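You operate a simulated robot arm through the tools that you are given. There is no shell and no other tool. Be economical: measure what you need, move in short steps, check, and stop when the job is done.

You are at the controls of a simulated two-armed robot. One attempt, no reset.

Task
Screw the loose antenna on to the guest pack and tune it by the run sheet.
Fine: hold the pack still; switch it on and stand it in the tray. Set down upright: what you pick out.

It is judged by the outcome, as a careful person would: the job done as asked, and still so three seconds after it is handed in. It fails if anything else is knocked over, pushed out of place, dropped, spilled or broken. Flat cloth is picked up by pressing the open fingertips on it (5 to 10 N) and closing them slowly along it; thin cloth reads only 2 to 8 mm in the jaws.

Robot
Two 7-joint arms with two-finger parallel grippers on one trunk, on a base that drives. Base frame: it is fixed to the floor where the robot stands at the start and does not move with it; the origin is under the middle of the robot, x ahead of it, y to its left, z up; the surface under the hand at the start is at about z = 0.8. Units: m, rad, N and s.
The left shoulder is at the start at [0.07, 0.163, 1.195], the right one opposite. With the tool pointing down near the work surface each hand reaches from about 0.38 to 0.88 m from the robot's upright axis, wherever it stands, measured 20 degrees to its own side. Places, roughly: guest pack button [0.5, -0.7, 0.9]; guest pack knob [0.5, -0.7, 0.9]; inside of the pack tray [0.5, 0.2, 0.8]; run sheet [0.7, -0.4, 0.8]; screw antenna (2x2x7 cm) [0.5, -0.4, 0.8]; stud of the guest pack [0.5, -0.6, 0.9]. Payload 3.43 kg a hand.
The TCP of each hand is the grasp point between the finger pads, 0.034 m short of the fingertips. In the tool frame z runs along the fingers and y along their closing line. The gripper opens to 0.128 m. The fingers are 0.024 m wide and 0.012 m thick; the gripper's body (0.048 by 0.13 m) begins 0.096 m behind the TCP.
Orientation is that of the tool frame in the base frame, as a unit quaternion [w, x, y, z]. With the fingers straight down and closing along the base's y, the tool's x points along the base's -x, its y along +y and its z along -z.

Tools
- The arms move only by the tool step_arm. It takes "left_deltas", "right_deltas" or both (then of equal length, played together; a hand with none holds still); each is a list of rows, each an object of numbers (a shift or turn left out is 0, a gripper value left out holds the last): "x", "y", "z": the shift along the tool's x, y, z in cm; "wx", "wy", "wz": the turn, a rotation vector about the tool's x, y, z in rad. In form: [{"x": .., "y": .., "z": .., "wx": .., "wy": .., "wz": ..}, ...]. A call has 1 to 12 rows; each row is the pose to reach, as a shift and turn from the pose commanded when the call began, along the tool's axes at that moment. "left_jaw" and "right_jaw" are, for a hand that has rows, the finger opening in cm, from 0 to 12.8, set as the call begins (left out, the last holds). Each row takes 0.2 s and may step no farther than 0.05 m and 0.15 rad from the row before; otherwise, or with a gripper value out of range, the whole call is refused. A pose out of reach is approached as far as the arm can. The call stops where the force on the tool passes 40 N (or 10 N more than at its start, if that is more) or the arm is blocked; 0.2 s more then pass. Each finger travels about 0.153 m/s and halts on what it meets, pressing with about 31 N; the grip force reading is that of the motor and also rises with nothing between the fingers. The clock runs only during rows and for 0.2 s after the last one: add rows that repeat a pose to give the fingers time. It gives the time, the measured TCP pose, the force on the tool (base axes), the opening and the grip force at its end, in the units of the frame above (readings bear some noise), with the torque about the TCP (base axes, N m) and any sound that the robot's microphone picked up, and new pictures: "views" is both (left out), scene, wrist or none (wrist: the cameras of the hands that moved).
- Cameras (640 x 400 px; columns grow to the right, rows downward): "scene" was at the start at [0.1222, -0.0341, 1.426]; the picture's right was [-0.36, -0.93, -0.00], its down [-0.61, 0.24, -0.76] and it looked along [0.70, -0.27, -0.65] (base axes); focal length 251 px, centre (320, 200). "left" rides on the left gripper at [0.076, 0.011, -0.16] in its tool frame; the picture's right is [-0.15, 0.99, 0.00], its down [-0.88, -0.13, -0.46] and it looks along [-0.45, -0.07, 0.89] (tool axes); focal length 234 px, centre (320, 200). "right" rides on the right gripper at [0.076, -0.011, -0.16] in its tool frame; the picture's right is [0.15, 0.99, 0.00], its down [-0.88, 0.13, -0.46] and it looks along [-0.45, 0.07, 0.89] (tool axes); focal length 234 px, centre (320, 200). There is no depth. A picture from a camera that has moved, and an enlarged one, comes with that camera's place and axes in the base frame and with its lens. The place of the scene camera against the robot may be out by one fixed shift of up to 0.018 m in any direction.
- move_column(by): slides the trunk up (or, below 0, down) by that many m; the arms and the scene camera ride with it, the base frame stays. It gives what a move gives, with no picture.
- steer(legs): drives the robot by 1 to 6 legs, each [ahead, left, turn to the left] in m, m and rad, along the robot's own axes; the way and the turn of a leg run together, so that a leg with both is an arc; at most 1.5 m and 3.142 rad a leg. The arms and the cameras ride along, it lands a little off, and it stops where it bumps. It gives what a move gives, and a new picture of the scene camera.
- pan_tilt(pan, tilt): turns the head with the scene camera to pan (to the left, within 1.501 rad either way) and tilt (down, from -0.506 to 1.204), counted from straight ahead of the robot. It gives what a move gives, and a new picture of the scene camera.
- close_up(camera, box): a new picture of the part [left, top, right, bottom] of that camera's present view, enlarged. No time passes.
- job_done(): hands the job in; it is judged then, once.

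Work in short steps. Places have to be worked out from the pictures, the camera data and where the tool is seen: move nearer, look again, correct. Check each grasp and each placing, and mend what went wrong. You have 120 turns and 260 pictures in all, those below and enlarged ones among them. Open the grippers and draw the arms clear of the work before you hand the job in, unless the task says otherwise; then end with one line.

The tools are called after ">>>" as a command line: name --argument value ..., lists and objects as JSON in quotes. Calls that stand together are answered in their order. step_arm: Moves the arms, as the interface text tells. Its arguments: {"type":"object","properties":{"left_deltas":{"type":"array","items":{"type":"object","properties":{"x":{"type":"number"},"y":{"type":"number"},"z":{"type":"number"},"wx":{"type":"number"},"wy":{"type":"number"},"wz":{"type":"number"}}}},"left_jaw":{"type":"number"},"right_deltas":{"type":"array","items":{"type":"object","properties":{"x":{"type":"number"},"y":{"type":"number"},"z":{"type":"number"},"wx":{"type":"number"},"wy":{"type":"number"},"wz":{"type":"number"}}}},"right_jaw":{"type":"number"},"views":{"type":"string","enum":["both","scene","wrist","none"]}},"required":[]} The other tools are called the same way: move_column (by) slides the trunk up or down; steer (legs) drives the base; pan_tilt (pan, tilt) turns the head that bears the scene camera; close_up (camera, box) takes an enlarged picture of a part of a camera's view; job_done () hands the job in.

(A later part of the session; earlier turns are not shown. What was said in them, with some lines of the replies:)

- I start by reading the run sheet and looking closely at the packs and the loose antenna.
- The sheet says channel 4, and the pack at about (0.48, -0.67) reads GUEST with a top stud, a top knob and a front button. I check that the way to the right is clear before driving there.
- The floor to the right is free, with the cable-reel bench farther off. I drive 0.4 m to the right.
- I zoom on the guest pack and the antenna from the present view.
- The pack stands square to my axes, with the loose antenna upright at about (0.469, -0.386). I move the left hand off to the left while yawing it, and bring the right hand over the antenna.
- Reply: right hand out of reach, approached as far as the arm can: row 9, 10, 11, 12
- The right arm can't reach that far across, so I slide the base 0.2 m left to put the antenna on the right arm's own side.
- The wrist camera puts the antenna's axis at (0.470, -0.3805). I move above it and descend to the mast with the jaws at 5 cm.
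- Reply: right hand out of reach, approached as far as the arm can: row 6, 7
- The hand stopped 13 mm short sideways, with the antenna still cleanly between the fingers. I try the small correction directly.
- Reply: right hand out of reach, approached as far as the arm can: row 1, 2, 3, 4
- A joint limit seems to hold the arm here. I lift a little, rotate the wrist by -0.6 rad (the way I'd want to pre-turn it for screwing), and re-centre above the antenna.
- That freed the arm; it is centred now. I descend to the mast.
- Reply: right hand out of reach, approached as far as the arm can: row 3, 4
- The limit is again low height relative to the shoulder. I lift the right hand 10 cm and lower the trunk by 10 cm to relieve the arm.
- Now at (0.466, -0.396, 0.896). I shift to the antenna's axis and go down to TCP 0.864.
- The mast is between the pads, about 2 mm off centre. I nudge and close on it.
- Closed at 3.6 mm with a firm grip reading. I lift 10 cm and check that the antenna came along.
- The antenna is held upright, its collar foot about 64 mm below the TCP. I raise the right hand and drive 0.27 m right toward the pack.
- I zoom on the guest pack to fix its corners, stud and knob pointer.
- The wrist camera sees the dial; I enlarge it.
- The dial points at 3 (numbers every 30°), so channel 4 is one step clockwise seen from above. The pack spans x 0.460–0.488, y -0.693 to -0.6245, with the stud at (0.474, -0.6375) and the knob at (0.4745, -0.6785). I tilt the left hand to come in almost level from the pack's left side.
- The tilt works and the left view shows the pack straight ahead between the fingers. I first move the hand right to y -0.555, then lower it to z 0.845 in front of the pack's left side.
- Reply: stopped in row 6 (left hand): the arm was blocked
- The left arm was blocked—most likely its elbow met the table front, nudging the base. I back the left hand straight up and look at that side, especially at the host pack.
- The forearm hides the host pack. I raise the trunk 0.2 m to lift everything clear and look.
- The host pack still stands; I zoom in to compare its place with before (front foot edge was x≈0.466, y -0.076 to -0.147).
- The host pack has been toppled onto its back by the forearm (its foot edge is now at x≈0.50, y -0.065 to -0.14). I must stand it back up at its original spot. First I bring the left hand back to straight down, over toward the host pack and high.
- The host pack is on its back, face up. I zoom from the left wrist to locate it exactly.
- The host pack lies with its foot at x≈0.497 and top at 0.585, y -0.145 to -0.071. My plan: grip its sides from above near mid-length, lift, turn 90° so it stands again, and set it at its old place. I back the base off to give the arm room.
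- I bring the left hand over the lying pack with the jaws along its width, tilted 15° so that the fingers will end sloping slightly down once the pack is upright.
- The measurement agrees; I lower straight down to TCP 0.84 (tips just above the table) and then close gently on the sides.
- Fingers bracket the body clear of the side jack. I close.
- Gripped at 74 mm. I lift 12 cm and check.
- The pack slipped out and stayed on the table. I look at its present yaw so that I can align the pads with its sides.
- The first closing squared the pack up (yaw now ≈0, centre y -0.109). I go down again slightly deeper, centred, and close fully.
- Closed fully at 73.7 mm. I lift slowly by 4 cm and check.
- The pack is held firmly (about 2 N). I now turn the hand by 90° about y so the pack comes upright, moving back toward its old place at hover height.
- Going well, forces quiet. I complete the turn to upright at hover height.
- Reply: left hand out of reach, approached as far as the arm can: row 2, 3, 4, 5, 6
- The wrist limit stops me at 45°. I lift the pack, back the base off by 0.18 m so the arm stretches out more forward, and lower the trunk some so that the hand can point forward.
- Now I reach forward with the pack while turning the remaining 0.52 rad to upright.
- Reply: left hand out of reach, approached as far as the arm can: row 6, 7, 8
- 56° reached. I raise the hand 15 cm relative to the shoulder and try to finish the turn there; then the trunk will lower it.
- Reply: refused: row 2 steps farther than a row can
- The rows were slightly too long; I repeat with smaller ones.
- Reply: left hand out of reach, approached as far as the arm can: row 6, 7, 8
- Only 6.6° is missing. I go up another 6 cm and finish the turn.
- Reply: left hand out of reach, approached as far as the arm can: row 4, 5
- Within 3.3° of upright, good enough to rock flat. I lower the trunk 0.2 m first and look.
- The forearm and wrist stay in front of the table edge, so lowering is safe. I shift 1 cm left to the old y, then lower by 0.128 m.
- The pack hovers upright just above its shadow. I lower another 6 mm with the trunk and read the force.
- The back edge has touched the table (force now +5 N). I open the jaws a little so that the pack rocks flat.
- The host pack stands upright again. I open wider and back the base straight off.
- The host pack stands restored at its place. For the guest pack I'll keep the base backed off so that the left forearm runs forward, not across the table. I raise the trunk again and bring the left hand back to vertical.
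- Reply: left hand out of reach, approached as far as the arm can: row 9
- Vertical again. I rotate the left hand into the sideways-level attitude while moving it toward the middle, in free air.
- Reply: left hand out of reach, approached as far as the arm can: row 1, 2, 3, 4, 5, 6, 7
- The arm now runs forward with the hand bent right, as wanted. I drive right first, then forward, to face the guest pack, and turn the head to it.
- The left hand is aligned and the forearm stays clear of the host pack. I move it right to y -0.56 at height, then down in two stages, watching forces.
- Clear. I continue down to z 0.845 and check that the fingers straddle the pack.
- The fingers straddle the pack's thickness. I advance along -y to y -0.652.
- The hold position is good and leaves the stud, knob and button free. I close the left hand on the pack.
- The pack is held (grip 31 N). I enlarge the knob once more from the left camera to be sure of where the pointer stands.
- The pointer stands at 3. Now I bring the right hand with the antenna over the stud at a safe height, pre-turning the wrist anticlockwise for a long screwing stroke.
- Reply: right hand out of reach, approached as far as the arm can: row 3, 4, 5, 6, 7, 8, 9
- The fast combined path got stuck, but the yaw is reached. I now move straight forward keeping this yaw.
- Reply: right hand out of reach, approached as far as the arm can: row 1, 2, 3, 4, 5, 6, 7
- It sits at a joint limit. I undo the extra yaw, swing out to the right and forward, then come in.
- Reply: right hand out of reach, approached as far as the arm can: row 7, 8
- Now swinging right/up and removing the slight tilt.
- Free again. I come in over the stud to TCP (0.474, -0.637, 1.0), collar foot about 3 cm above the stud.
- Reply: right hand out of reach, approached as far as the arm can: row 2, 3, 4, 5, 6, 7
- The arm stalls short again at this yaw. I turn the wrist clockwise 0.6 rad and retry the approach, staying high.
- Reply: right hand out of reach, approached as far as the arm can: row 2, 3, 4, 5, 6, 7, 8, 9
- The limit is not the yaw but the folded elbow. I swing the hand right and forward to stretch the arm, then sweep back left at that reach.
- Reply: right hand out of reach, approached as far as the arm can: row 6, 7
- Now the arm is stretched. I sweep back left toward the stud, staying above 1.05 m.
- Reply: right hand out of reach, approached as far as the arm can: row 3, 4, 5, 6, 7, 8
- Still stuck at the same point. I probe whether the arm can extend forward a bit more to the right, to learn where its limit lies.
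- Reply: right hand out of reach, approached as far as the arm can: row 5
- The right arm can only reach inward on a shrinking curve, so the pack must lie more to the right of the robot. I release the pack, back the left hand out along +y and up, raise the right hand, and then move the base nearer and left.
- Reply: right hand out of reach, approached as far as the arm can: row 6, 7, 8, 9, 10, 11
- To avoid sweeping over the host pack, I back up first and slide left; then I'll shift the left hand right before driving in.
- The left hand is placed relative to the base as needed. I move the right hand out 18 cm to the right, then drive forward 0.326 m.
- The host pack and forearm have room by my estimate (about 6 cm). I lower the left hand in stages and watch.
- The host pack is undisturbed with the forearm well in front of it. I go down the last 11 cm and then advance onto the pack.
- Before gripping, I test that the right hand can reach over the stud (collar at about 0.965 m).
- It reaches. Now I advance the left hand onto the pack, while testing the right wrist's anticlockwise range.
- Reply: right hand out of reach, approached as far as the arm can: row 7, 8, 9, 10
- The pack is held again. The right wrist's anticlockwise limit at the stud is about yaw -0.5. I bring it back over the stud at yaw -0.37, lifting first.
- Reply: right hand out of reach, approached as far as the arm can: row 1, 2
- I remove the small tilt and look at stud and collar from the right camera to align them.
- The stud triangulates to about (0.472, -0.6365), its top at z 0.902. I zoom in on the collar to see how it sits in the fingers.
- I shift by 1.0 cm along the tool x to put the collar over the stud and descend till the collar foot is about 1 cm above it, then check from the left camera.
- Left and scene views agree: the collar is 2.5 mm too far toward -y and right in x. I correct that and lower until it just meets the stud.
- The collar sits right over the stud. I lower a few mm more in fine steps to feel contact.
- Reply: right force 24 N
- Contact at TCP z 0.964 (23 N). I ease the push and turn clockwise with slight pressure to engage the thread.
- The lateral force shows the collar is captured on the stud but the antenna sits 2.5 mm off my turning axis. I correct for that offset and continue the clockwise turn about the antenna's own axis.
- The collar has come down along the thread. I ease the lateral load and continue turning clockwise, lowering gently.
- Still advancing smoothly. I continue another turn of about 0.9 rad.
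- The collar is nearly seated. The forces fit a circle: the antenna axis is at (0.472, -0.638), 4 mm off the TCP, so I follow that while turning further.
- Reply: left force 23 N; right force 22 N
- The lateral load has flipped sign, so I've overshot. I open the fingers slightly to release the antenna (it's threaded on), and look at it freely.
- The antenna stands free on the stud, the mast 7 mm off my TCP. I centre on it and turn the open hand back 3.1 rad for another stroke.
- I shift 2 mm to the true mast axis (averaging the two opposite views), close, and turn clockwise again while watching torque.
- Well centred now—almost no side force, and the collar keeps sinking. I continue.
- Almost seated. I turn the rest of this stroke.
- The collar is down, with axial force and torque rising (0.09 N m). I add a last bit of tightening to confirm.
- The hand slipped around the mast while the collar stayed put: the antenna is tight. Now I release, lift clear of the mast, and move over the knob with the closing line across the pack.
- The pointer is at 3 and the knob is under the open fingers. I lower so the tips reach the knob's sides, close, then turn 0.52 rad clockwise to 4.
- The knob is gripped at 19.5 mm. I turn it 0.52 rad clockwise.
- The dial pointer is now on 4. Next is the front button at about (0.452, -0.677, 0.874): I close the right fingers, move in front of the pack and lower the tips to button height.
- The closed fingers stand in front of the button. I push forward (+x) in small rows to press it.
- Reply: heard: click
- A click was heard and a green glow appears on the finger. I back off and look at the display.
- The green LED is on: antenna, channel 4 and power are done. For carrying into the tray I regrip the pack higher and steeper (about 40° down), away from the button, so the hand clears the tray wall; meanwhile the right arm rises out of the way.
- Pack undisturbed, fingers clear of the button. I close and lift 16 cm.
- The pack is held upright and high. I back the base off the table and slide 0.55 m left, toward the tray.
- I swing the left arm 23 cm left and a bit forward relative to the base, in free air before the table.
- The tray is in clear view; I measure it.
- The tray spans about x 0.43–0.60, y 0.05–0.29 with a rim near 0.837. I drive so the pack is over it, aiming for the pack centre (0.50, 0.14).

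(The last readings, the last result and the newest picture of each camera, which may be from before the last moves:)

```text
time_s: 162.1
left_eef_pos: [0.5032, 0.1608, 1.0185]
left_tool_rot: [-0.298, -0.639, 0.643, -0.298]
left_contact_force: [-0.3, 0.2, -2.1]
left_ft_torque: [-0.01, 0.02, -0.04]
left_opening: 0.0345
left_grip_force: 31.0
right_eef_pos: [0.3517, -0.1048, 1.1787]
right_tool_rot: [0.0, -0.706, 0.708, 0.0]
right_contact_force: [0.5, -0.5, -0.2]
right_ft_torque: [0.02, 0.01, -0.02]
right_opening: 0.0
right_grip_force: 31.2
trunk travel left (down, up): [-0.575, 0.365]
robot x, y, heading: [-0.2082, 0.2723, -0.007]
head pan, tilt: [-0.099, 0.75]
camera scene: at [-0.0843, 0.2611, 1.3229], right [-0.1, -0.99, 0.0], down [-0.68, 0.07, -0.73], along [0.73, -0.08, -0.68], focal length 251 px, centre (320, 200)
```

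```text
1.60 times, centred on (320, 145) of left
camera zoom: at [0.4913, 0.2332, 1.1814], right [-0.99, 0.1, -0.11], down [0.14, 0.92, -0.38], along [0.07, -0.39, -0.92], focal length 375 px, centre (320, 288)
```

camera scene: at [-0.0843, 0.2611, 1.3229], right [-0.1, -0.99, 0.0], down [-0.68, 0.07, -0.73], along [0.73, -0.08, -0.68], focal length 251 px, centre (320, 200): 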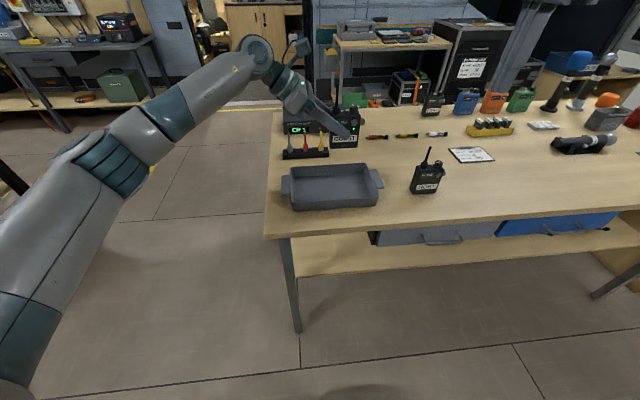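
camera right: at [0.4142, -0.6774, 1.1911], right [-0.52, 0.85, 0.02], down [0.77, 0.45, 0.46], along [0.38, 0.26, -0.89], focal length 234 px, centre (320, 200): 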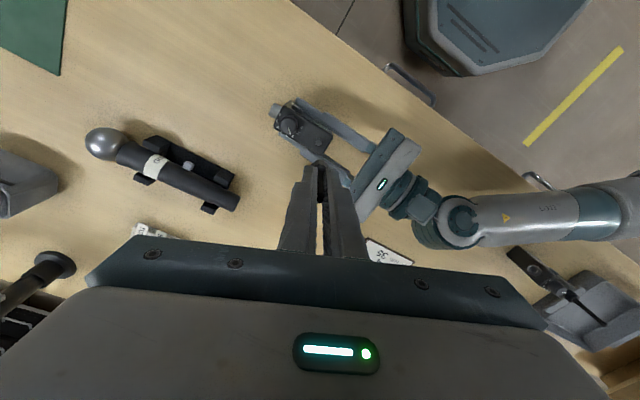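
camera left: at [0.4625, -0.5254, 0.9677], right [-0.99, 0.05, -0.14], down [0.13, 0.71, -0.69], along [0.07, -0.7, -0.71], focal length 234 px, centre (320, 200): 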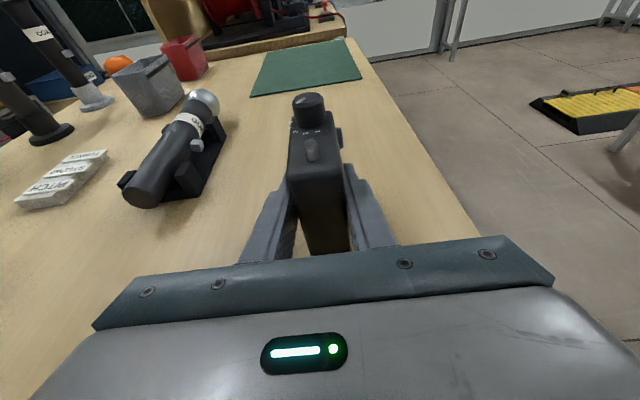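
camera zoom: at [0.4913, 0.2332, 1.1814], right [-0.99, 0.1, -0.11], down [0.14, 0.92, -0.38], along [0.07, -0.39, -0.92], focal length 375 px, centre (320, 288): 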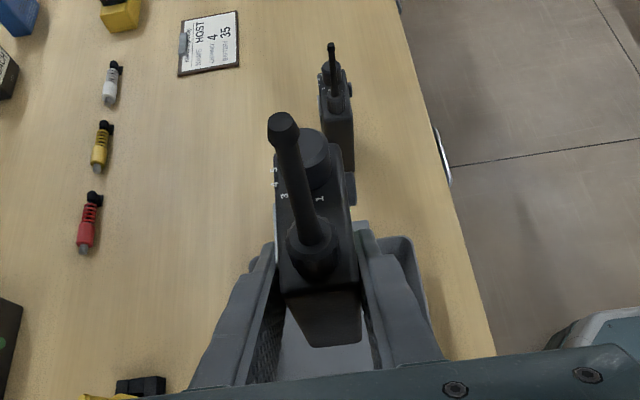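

The pack is over the tray with good margins on all sides. I lower it to just above the tray floor.

>>> step_arm --left_deltas '[{"x": -2.75, "z": 2.3}, {"x": -5.5, "z": 4.6}, {"x": -8.3, "z": 6.9}, {"x": -10.6, "z": 8.9}, {"x": -10.6, "z": 8.9}]' --views "both"

```text
time_s: 163.3
left_eef_pos: [0.5033, 0.1607, 0.8809]
left_tool_rot: [-0.297, -0.64, 0.644, -0.297]
left_contact_force: [0.1, 0.4, -2.1]
left_ft_torque: [0.02, -0.04, 0.01]
left_opening: 0.0346
left_grip_force: 30.7
right_eef_pos: [0.3525, -0.1054, 1.1782]
right_tool_rot: [0.0, -0.707, 0.707, -0.001]
right_contact_force: [0.0, -0.3, -0.6]
right_ft_torque: [0.01, -0.01, -0.01]
right_opening: 0.0
right_grip_force: 31.7
trunk travel left (down, up): [-0.575, 0.365]
robot x, y, heading: [-0.21, 0.2705, -0.007]
head pan, tilt: [-0.099, 0.75]
camera scene: at [-0.0846, 0.2609, 1.3229], right [-0.1, -0.99, 0.0], down [-0.68, 0.07, -0.73], along [0.73, -0.08, -0.68], focal length 251 px, centre (320, 200)
camera left: at [0.4914, 0.2333, 1.0428], right [-0.99, 0.1, -0.11], down [0.14, 0.92, -0.38], along [0.07, -0.39, -0.92], focal length 234 px, centre (320, 200)
```

scene: 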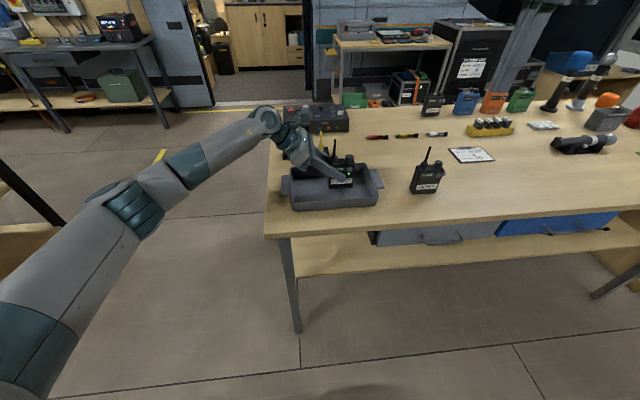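
left: 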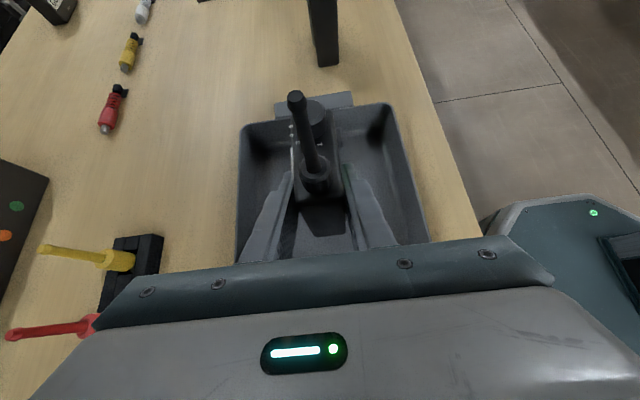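

Well inside the tray. I lower the last 1.5–2 cm in fine rows, feeling for the floor.

>>> step_arm --left_deltas '[{"x": -0.46, "z": 0.39}, {"x": -0.84, "z": 0.71}, {"x": -1.0, "z": 0.84}]' --views "none"

```text
time_s: 164.1
left_eef_pos: [0.503, 0.1604, 0.8677]
left_tool_rot: [-0.297, -0.64, 0.643, -0.297]
left_contact_force: [0.4, -1.0, -2.0]
left_ft_torque: [0.04, 0.02, -0.02]
left_opening: 0.0347
left_grip_force: 30.9
right_eef_pos: [0.3524, -0.1045, 1.1795]
right_tool_rot: [0.0, -0.707, 0.708, 0.0]
right_contact_force: [-1.0, -0.4, 0.5]
right_ft_torque: [-0.01, 0.0, 0.01]
right_opening: 0.0002
right_grip_force: 30.8
trunk travel left (down, up): [-0.575, 0.365]
robot x, y, heading: [-0.2119, 0.274, -0.008]
head pan, tilt: [-0.099, 0.75]
```

>>> step_arm --left_deltas '[{"x": -0.15, "z": 0.13}, {"x": -0.3, "z": 0.26}, {"x": -0.42, "z": 0.36}]' --views "none"

```text
time_s: 164.9
left_eef_pos: [0.5034, 0.1617, 0.8641]
left_tool_rot: [-0.297, -0.64, 0.643, -0.299]
left_contact_force: [0.9, 0.8, 3.9]
left_ft_torque: [0.15, 0.02, -0.03]
left_opening: 0.0349
left_grip_force: 30.9
right_eef_pos: [0.3517, -0.1056, 1.1791]
right_tool_rot: [0.001, -0.706, 0.708, -0.001]
right_contact_force: [-0.4, -0.4, 0.5]
right_ft_torque: [0.01, 0.04, 0.0]
right_opening: 0.0
right_grip_force: 31.6
trunk travel left (down, up): [-0.575, 0.365]
robot x, y, heading: [-0.2095, 0.2751, -0.002]
head pan, tilt: [-0.099, 0.75]
```

The pack rests on the tray floor (force +4 N). I open and look before withdrawing.

>>> step_arm --left_deltas '[{}, {}]' --left_jaw 6 --views "none"

>>> step_arm --left_deltas '[{"z": -3}, {"z": -6}, {"z": -10}, {"z": -14}, {"z": -18}]' --views "both"

>>> close_up --camera "scene" --box '[280, 140, 400, 215]'

```text
time_s: 165.5
left_eef_pos: [0.5028, 0.1617, 0.863]
left_tool_rot: [-0.298, -0.639, 0.643, -0.298]
left_contact_force: [-0.1, 0.0, 0.7]
left_ft_torque: [-0.03, -0.01, -0.02]
left_opening: 0.0599
left_grip_force: 0.1
right_eef_pos: [0.3516, -0.1046, 1.1783]
right_tool_rot: [0.0, -0.706, 0.708, 0.0]
right_contact_force: [-0.1, -0.8, -0.6]
right_ft_torque: [0.03, 0.02, 0.02]
right_opening: 0.0
right_grip_force: 30.9
trunk travel left (down, up): [-0.575, 0.365]
robot x, y, heading: [-0.2065, 0.2739, -0.003]
head pan, tilt: [-0.099, 0.75]
```

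```text
time_s: 166.7
left_eef_pos: [0.5023, 0.2989, 0.9794]
left_tool_rot: [-0.298, -0.639, 0.643, -0.297]
left_contact_force: [-0.6, 0.0, -0.6]
left_ft_torque: [-0.01, 0.01, -0.02]
left_opening: 0.06
left_grip_force: 0.1
right_eef_pos: [0.3518, -0.1038, 1.1783]
right_tool_rot: [0.001, -0.707, 0.708, -0.001]
right_contact_force: [0.1, 0.4, -0.1]
right_ft_torque: [-0.01, -0.05, 0.02]
right_opening: 0.0001
right_grip_force: 31.3
trunk travel left (down, up): [-0.575, 0.365]
robot x, y, heading: [-0.2096, 0.2726, -0.006]
head pan, tilt: [-0.099, 0.75]
camera scene: at [-0.0851, 0.2617, 1.323], right [-0.1, -0.99, 0.0], down [-0.68, 0.07, -0.73], along [0.73, -0.08, -0.68], focal length 251 px, centre (320, 200)
camera left: at [0.4908, 0.3716, 1.1414], right [-0.99, 0.1, -0.11], down [0.14, 0.92, -0.38], along [0.07, -0.39, -0.92], focal length 234 px, centre (320, 200)
```

scene: 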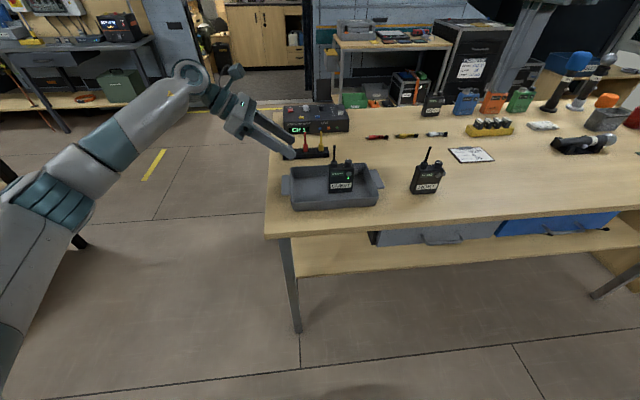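
left: 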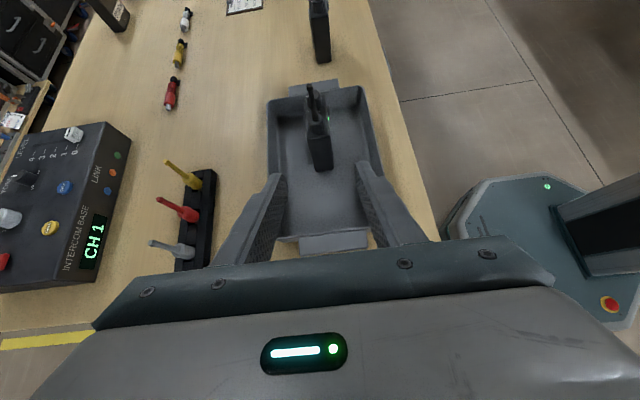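

```text
5.33 times, centred on (340, 178) of scene
camera zoom: at [-0.0851, 0.2617, 1.323], right [-0.1, -0.99, 0.0], down [-0.68, 0.07, -0.73], along [0.73, -0.08, -0.68], focal length 1337 px, centre (213, 320)
```

zoom: 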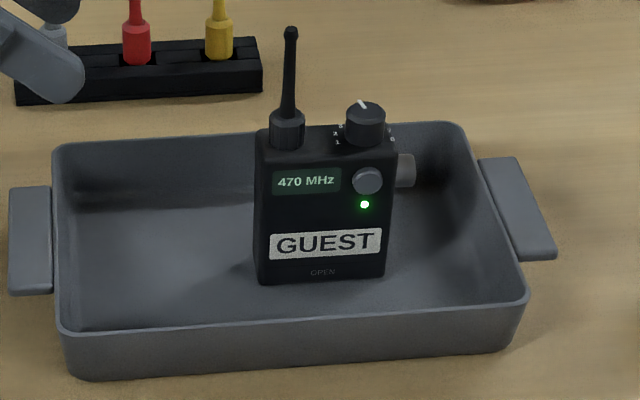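

The guest pack stands upright in the tray, LED on, antenna and dial set. I open both grippers and back the robot off clear.

>>> step_arm --left_deltas '[{"z": -4}, {"z": -6}, {"z": -6}]' --right_deltas '[{"z": -1}, {"z": -2}, {"z": -2}]' --left_jaw 10 --right_jaw 10 --views "none"

>>> steer --legs '[[-0.3, 0, 0]]'

>>> close_up --camera "scene" --box '[280, 100, 440, 200]'

```text
time_s: 167.5
left_eef_pos: [0.5033, 0.3441, 1.0174]
left_tool_rot: [-0.298, -0.639, 0.644, -0.296]
left_contact_force: [0.4, 0.3, 0.3]
left_ft_torque: [0.02, -0.02, 0.01]
left_opening: 0.0998
left_grip_force: 0.0
right_eef_pos: [0.3509, -0.1048, 1.1992]
right_tool_rot: [0.0, -0.706, 0.708, -0.001]
right_contact_force: [0.2, 1.0, -0.4]
right_ft_torque: [-0.02, 0.01, 0.01]
right_opening: 0.1
right_grip_force: 0.1
trunk travel left (down, up): [-0.575, 0.365]
robot x, y, heading: [-0.2146, 0.2689, 0.002]
head pan, tilt: [-0.099, 0.75]
```

```text
time_s: 169.6
left_eef_pos: [0.2029, 0.3437, 1.0186]
left_tool_rot: [-0.298, -0.639, 0.644, -0.297]
left_contact_force: [-0.5, 1.1, -0.4]
left_ft_torque: [0.0, -0.03, -0.03]
left_opening: 0.0999
left_grip_force: 0.1
right_eef_pos: [0.0512, -0.1053, 1.197]
right_tool_rot: [0.0, -0.706, 0.708, -0.001]
right_contact_force: [-0.4, -0.1, 0.4]
right_ft_torque: [0.0, -0.02, -0.01]
right_opening: 0.1
right_grip_force: 0.1
trunk travel left (down, up): [-0.575, 0.365]
robot x, y, heading: [-0.5075, 0.2757, -0.006]
head pan, tilt: [-0.099, 0.75]
camera scene: at [-0.384, 0.2623, 1.3229], right [-0.1, -0.99, 0.0], down [-0.68, 0.07, -0.73], along [0.73, -0.08, -0.68], focal length 251 px, centre (320, 200)
```

scene: 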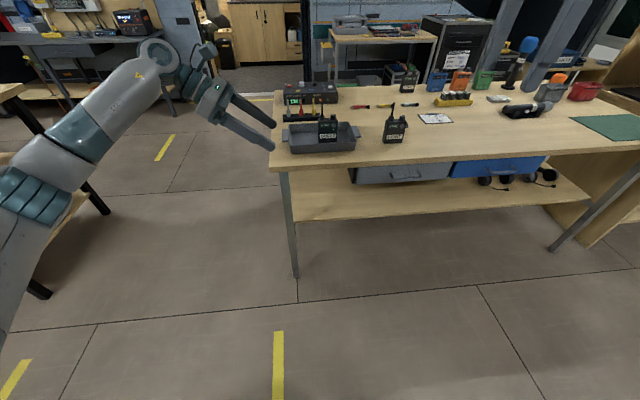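

```text
4.00 times, centred on (360, 150) of scene
camera zoom: at [-0.384, 0.2623, 1.3229], right [-0.1, -0.99, 0.0], down [-0.68, 0.07, -0.73], along [0.73, -0.08, -0.68], focal length 1003 px, centre (160, 400)
```

zoom: 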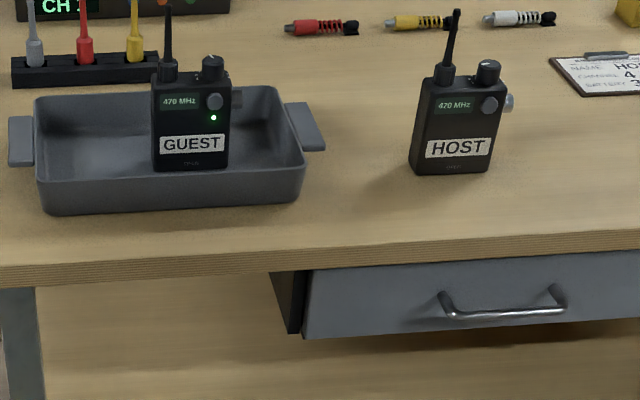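

Everything stands upright, the guest pack is on in the tray, and both arms are clear; I hand the job in.

>>> job_done

```text
The job is handed in.
```

The guest pack has its antenna screwed tight, is set to channel 4, is switched on (green light) and stands upright in the tray; on the way my left arm knocked the host pack onto its back, and I stood it back up at its old spot to within about a centimetre.
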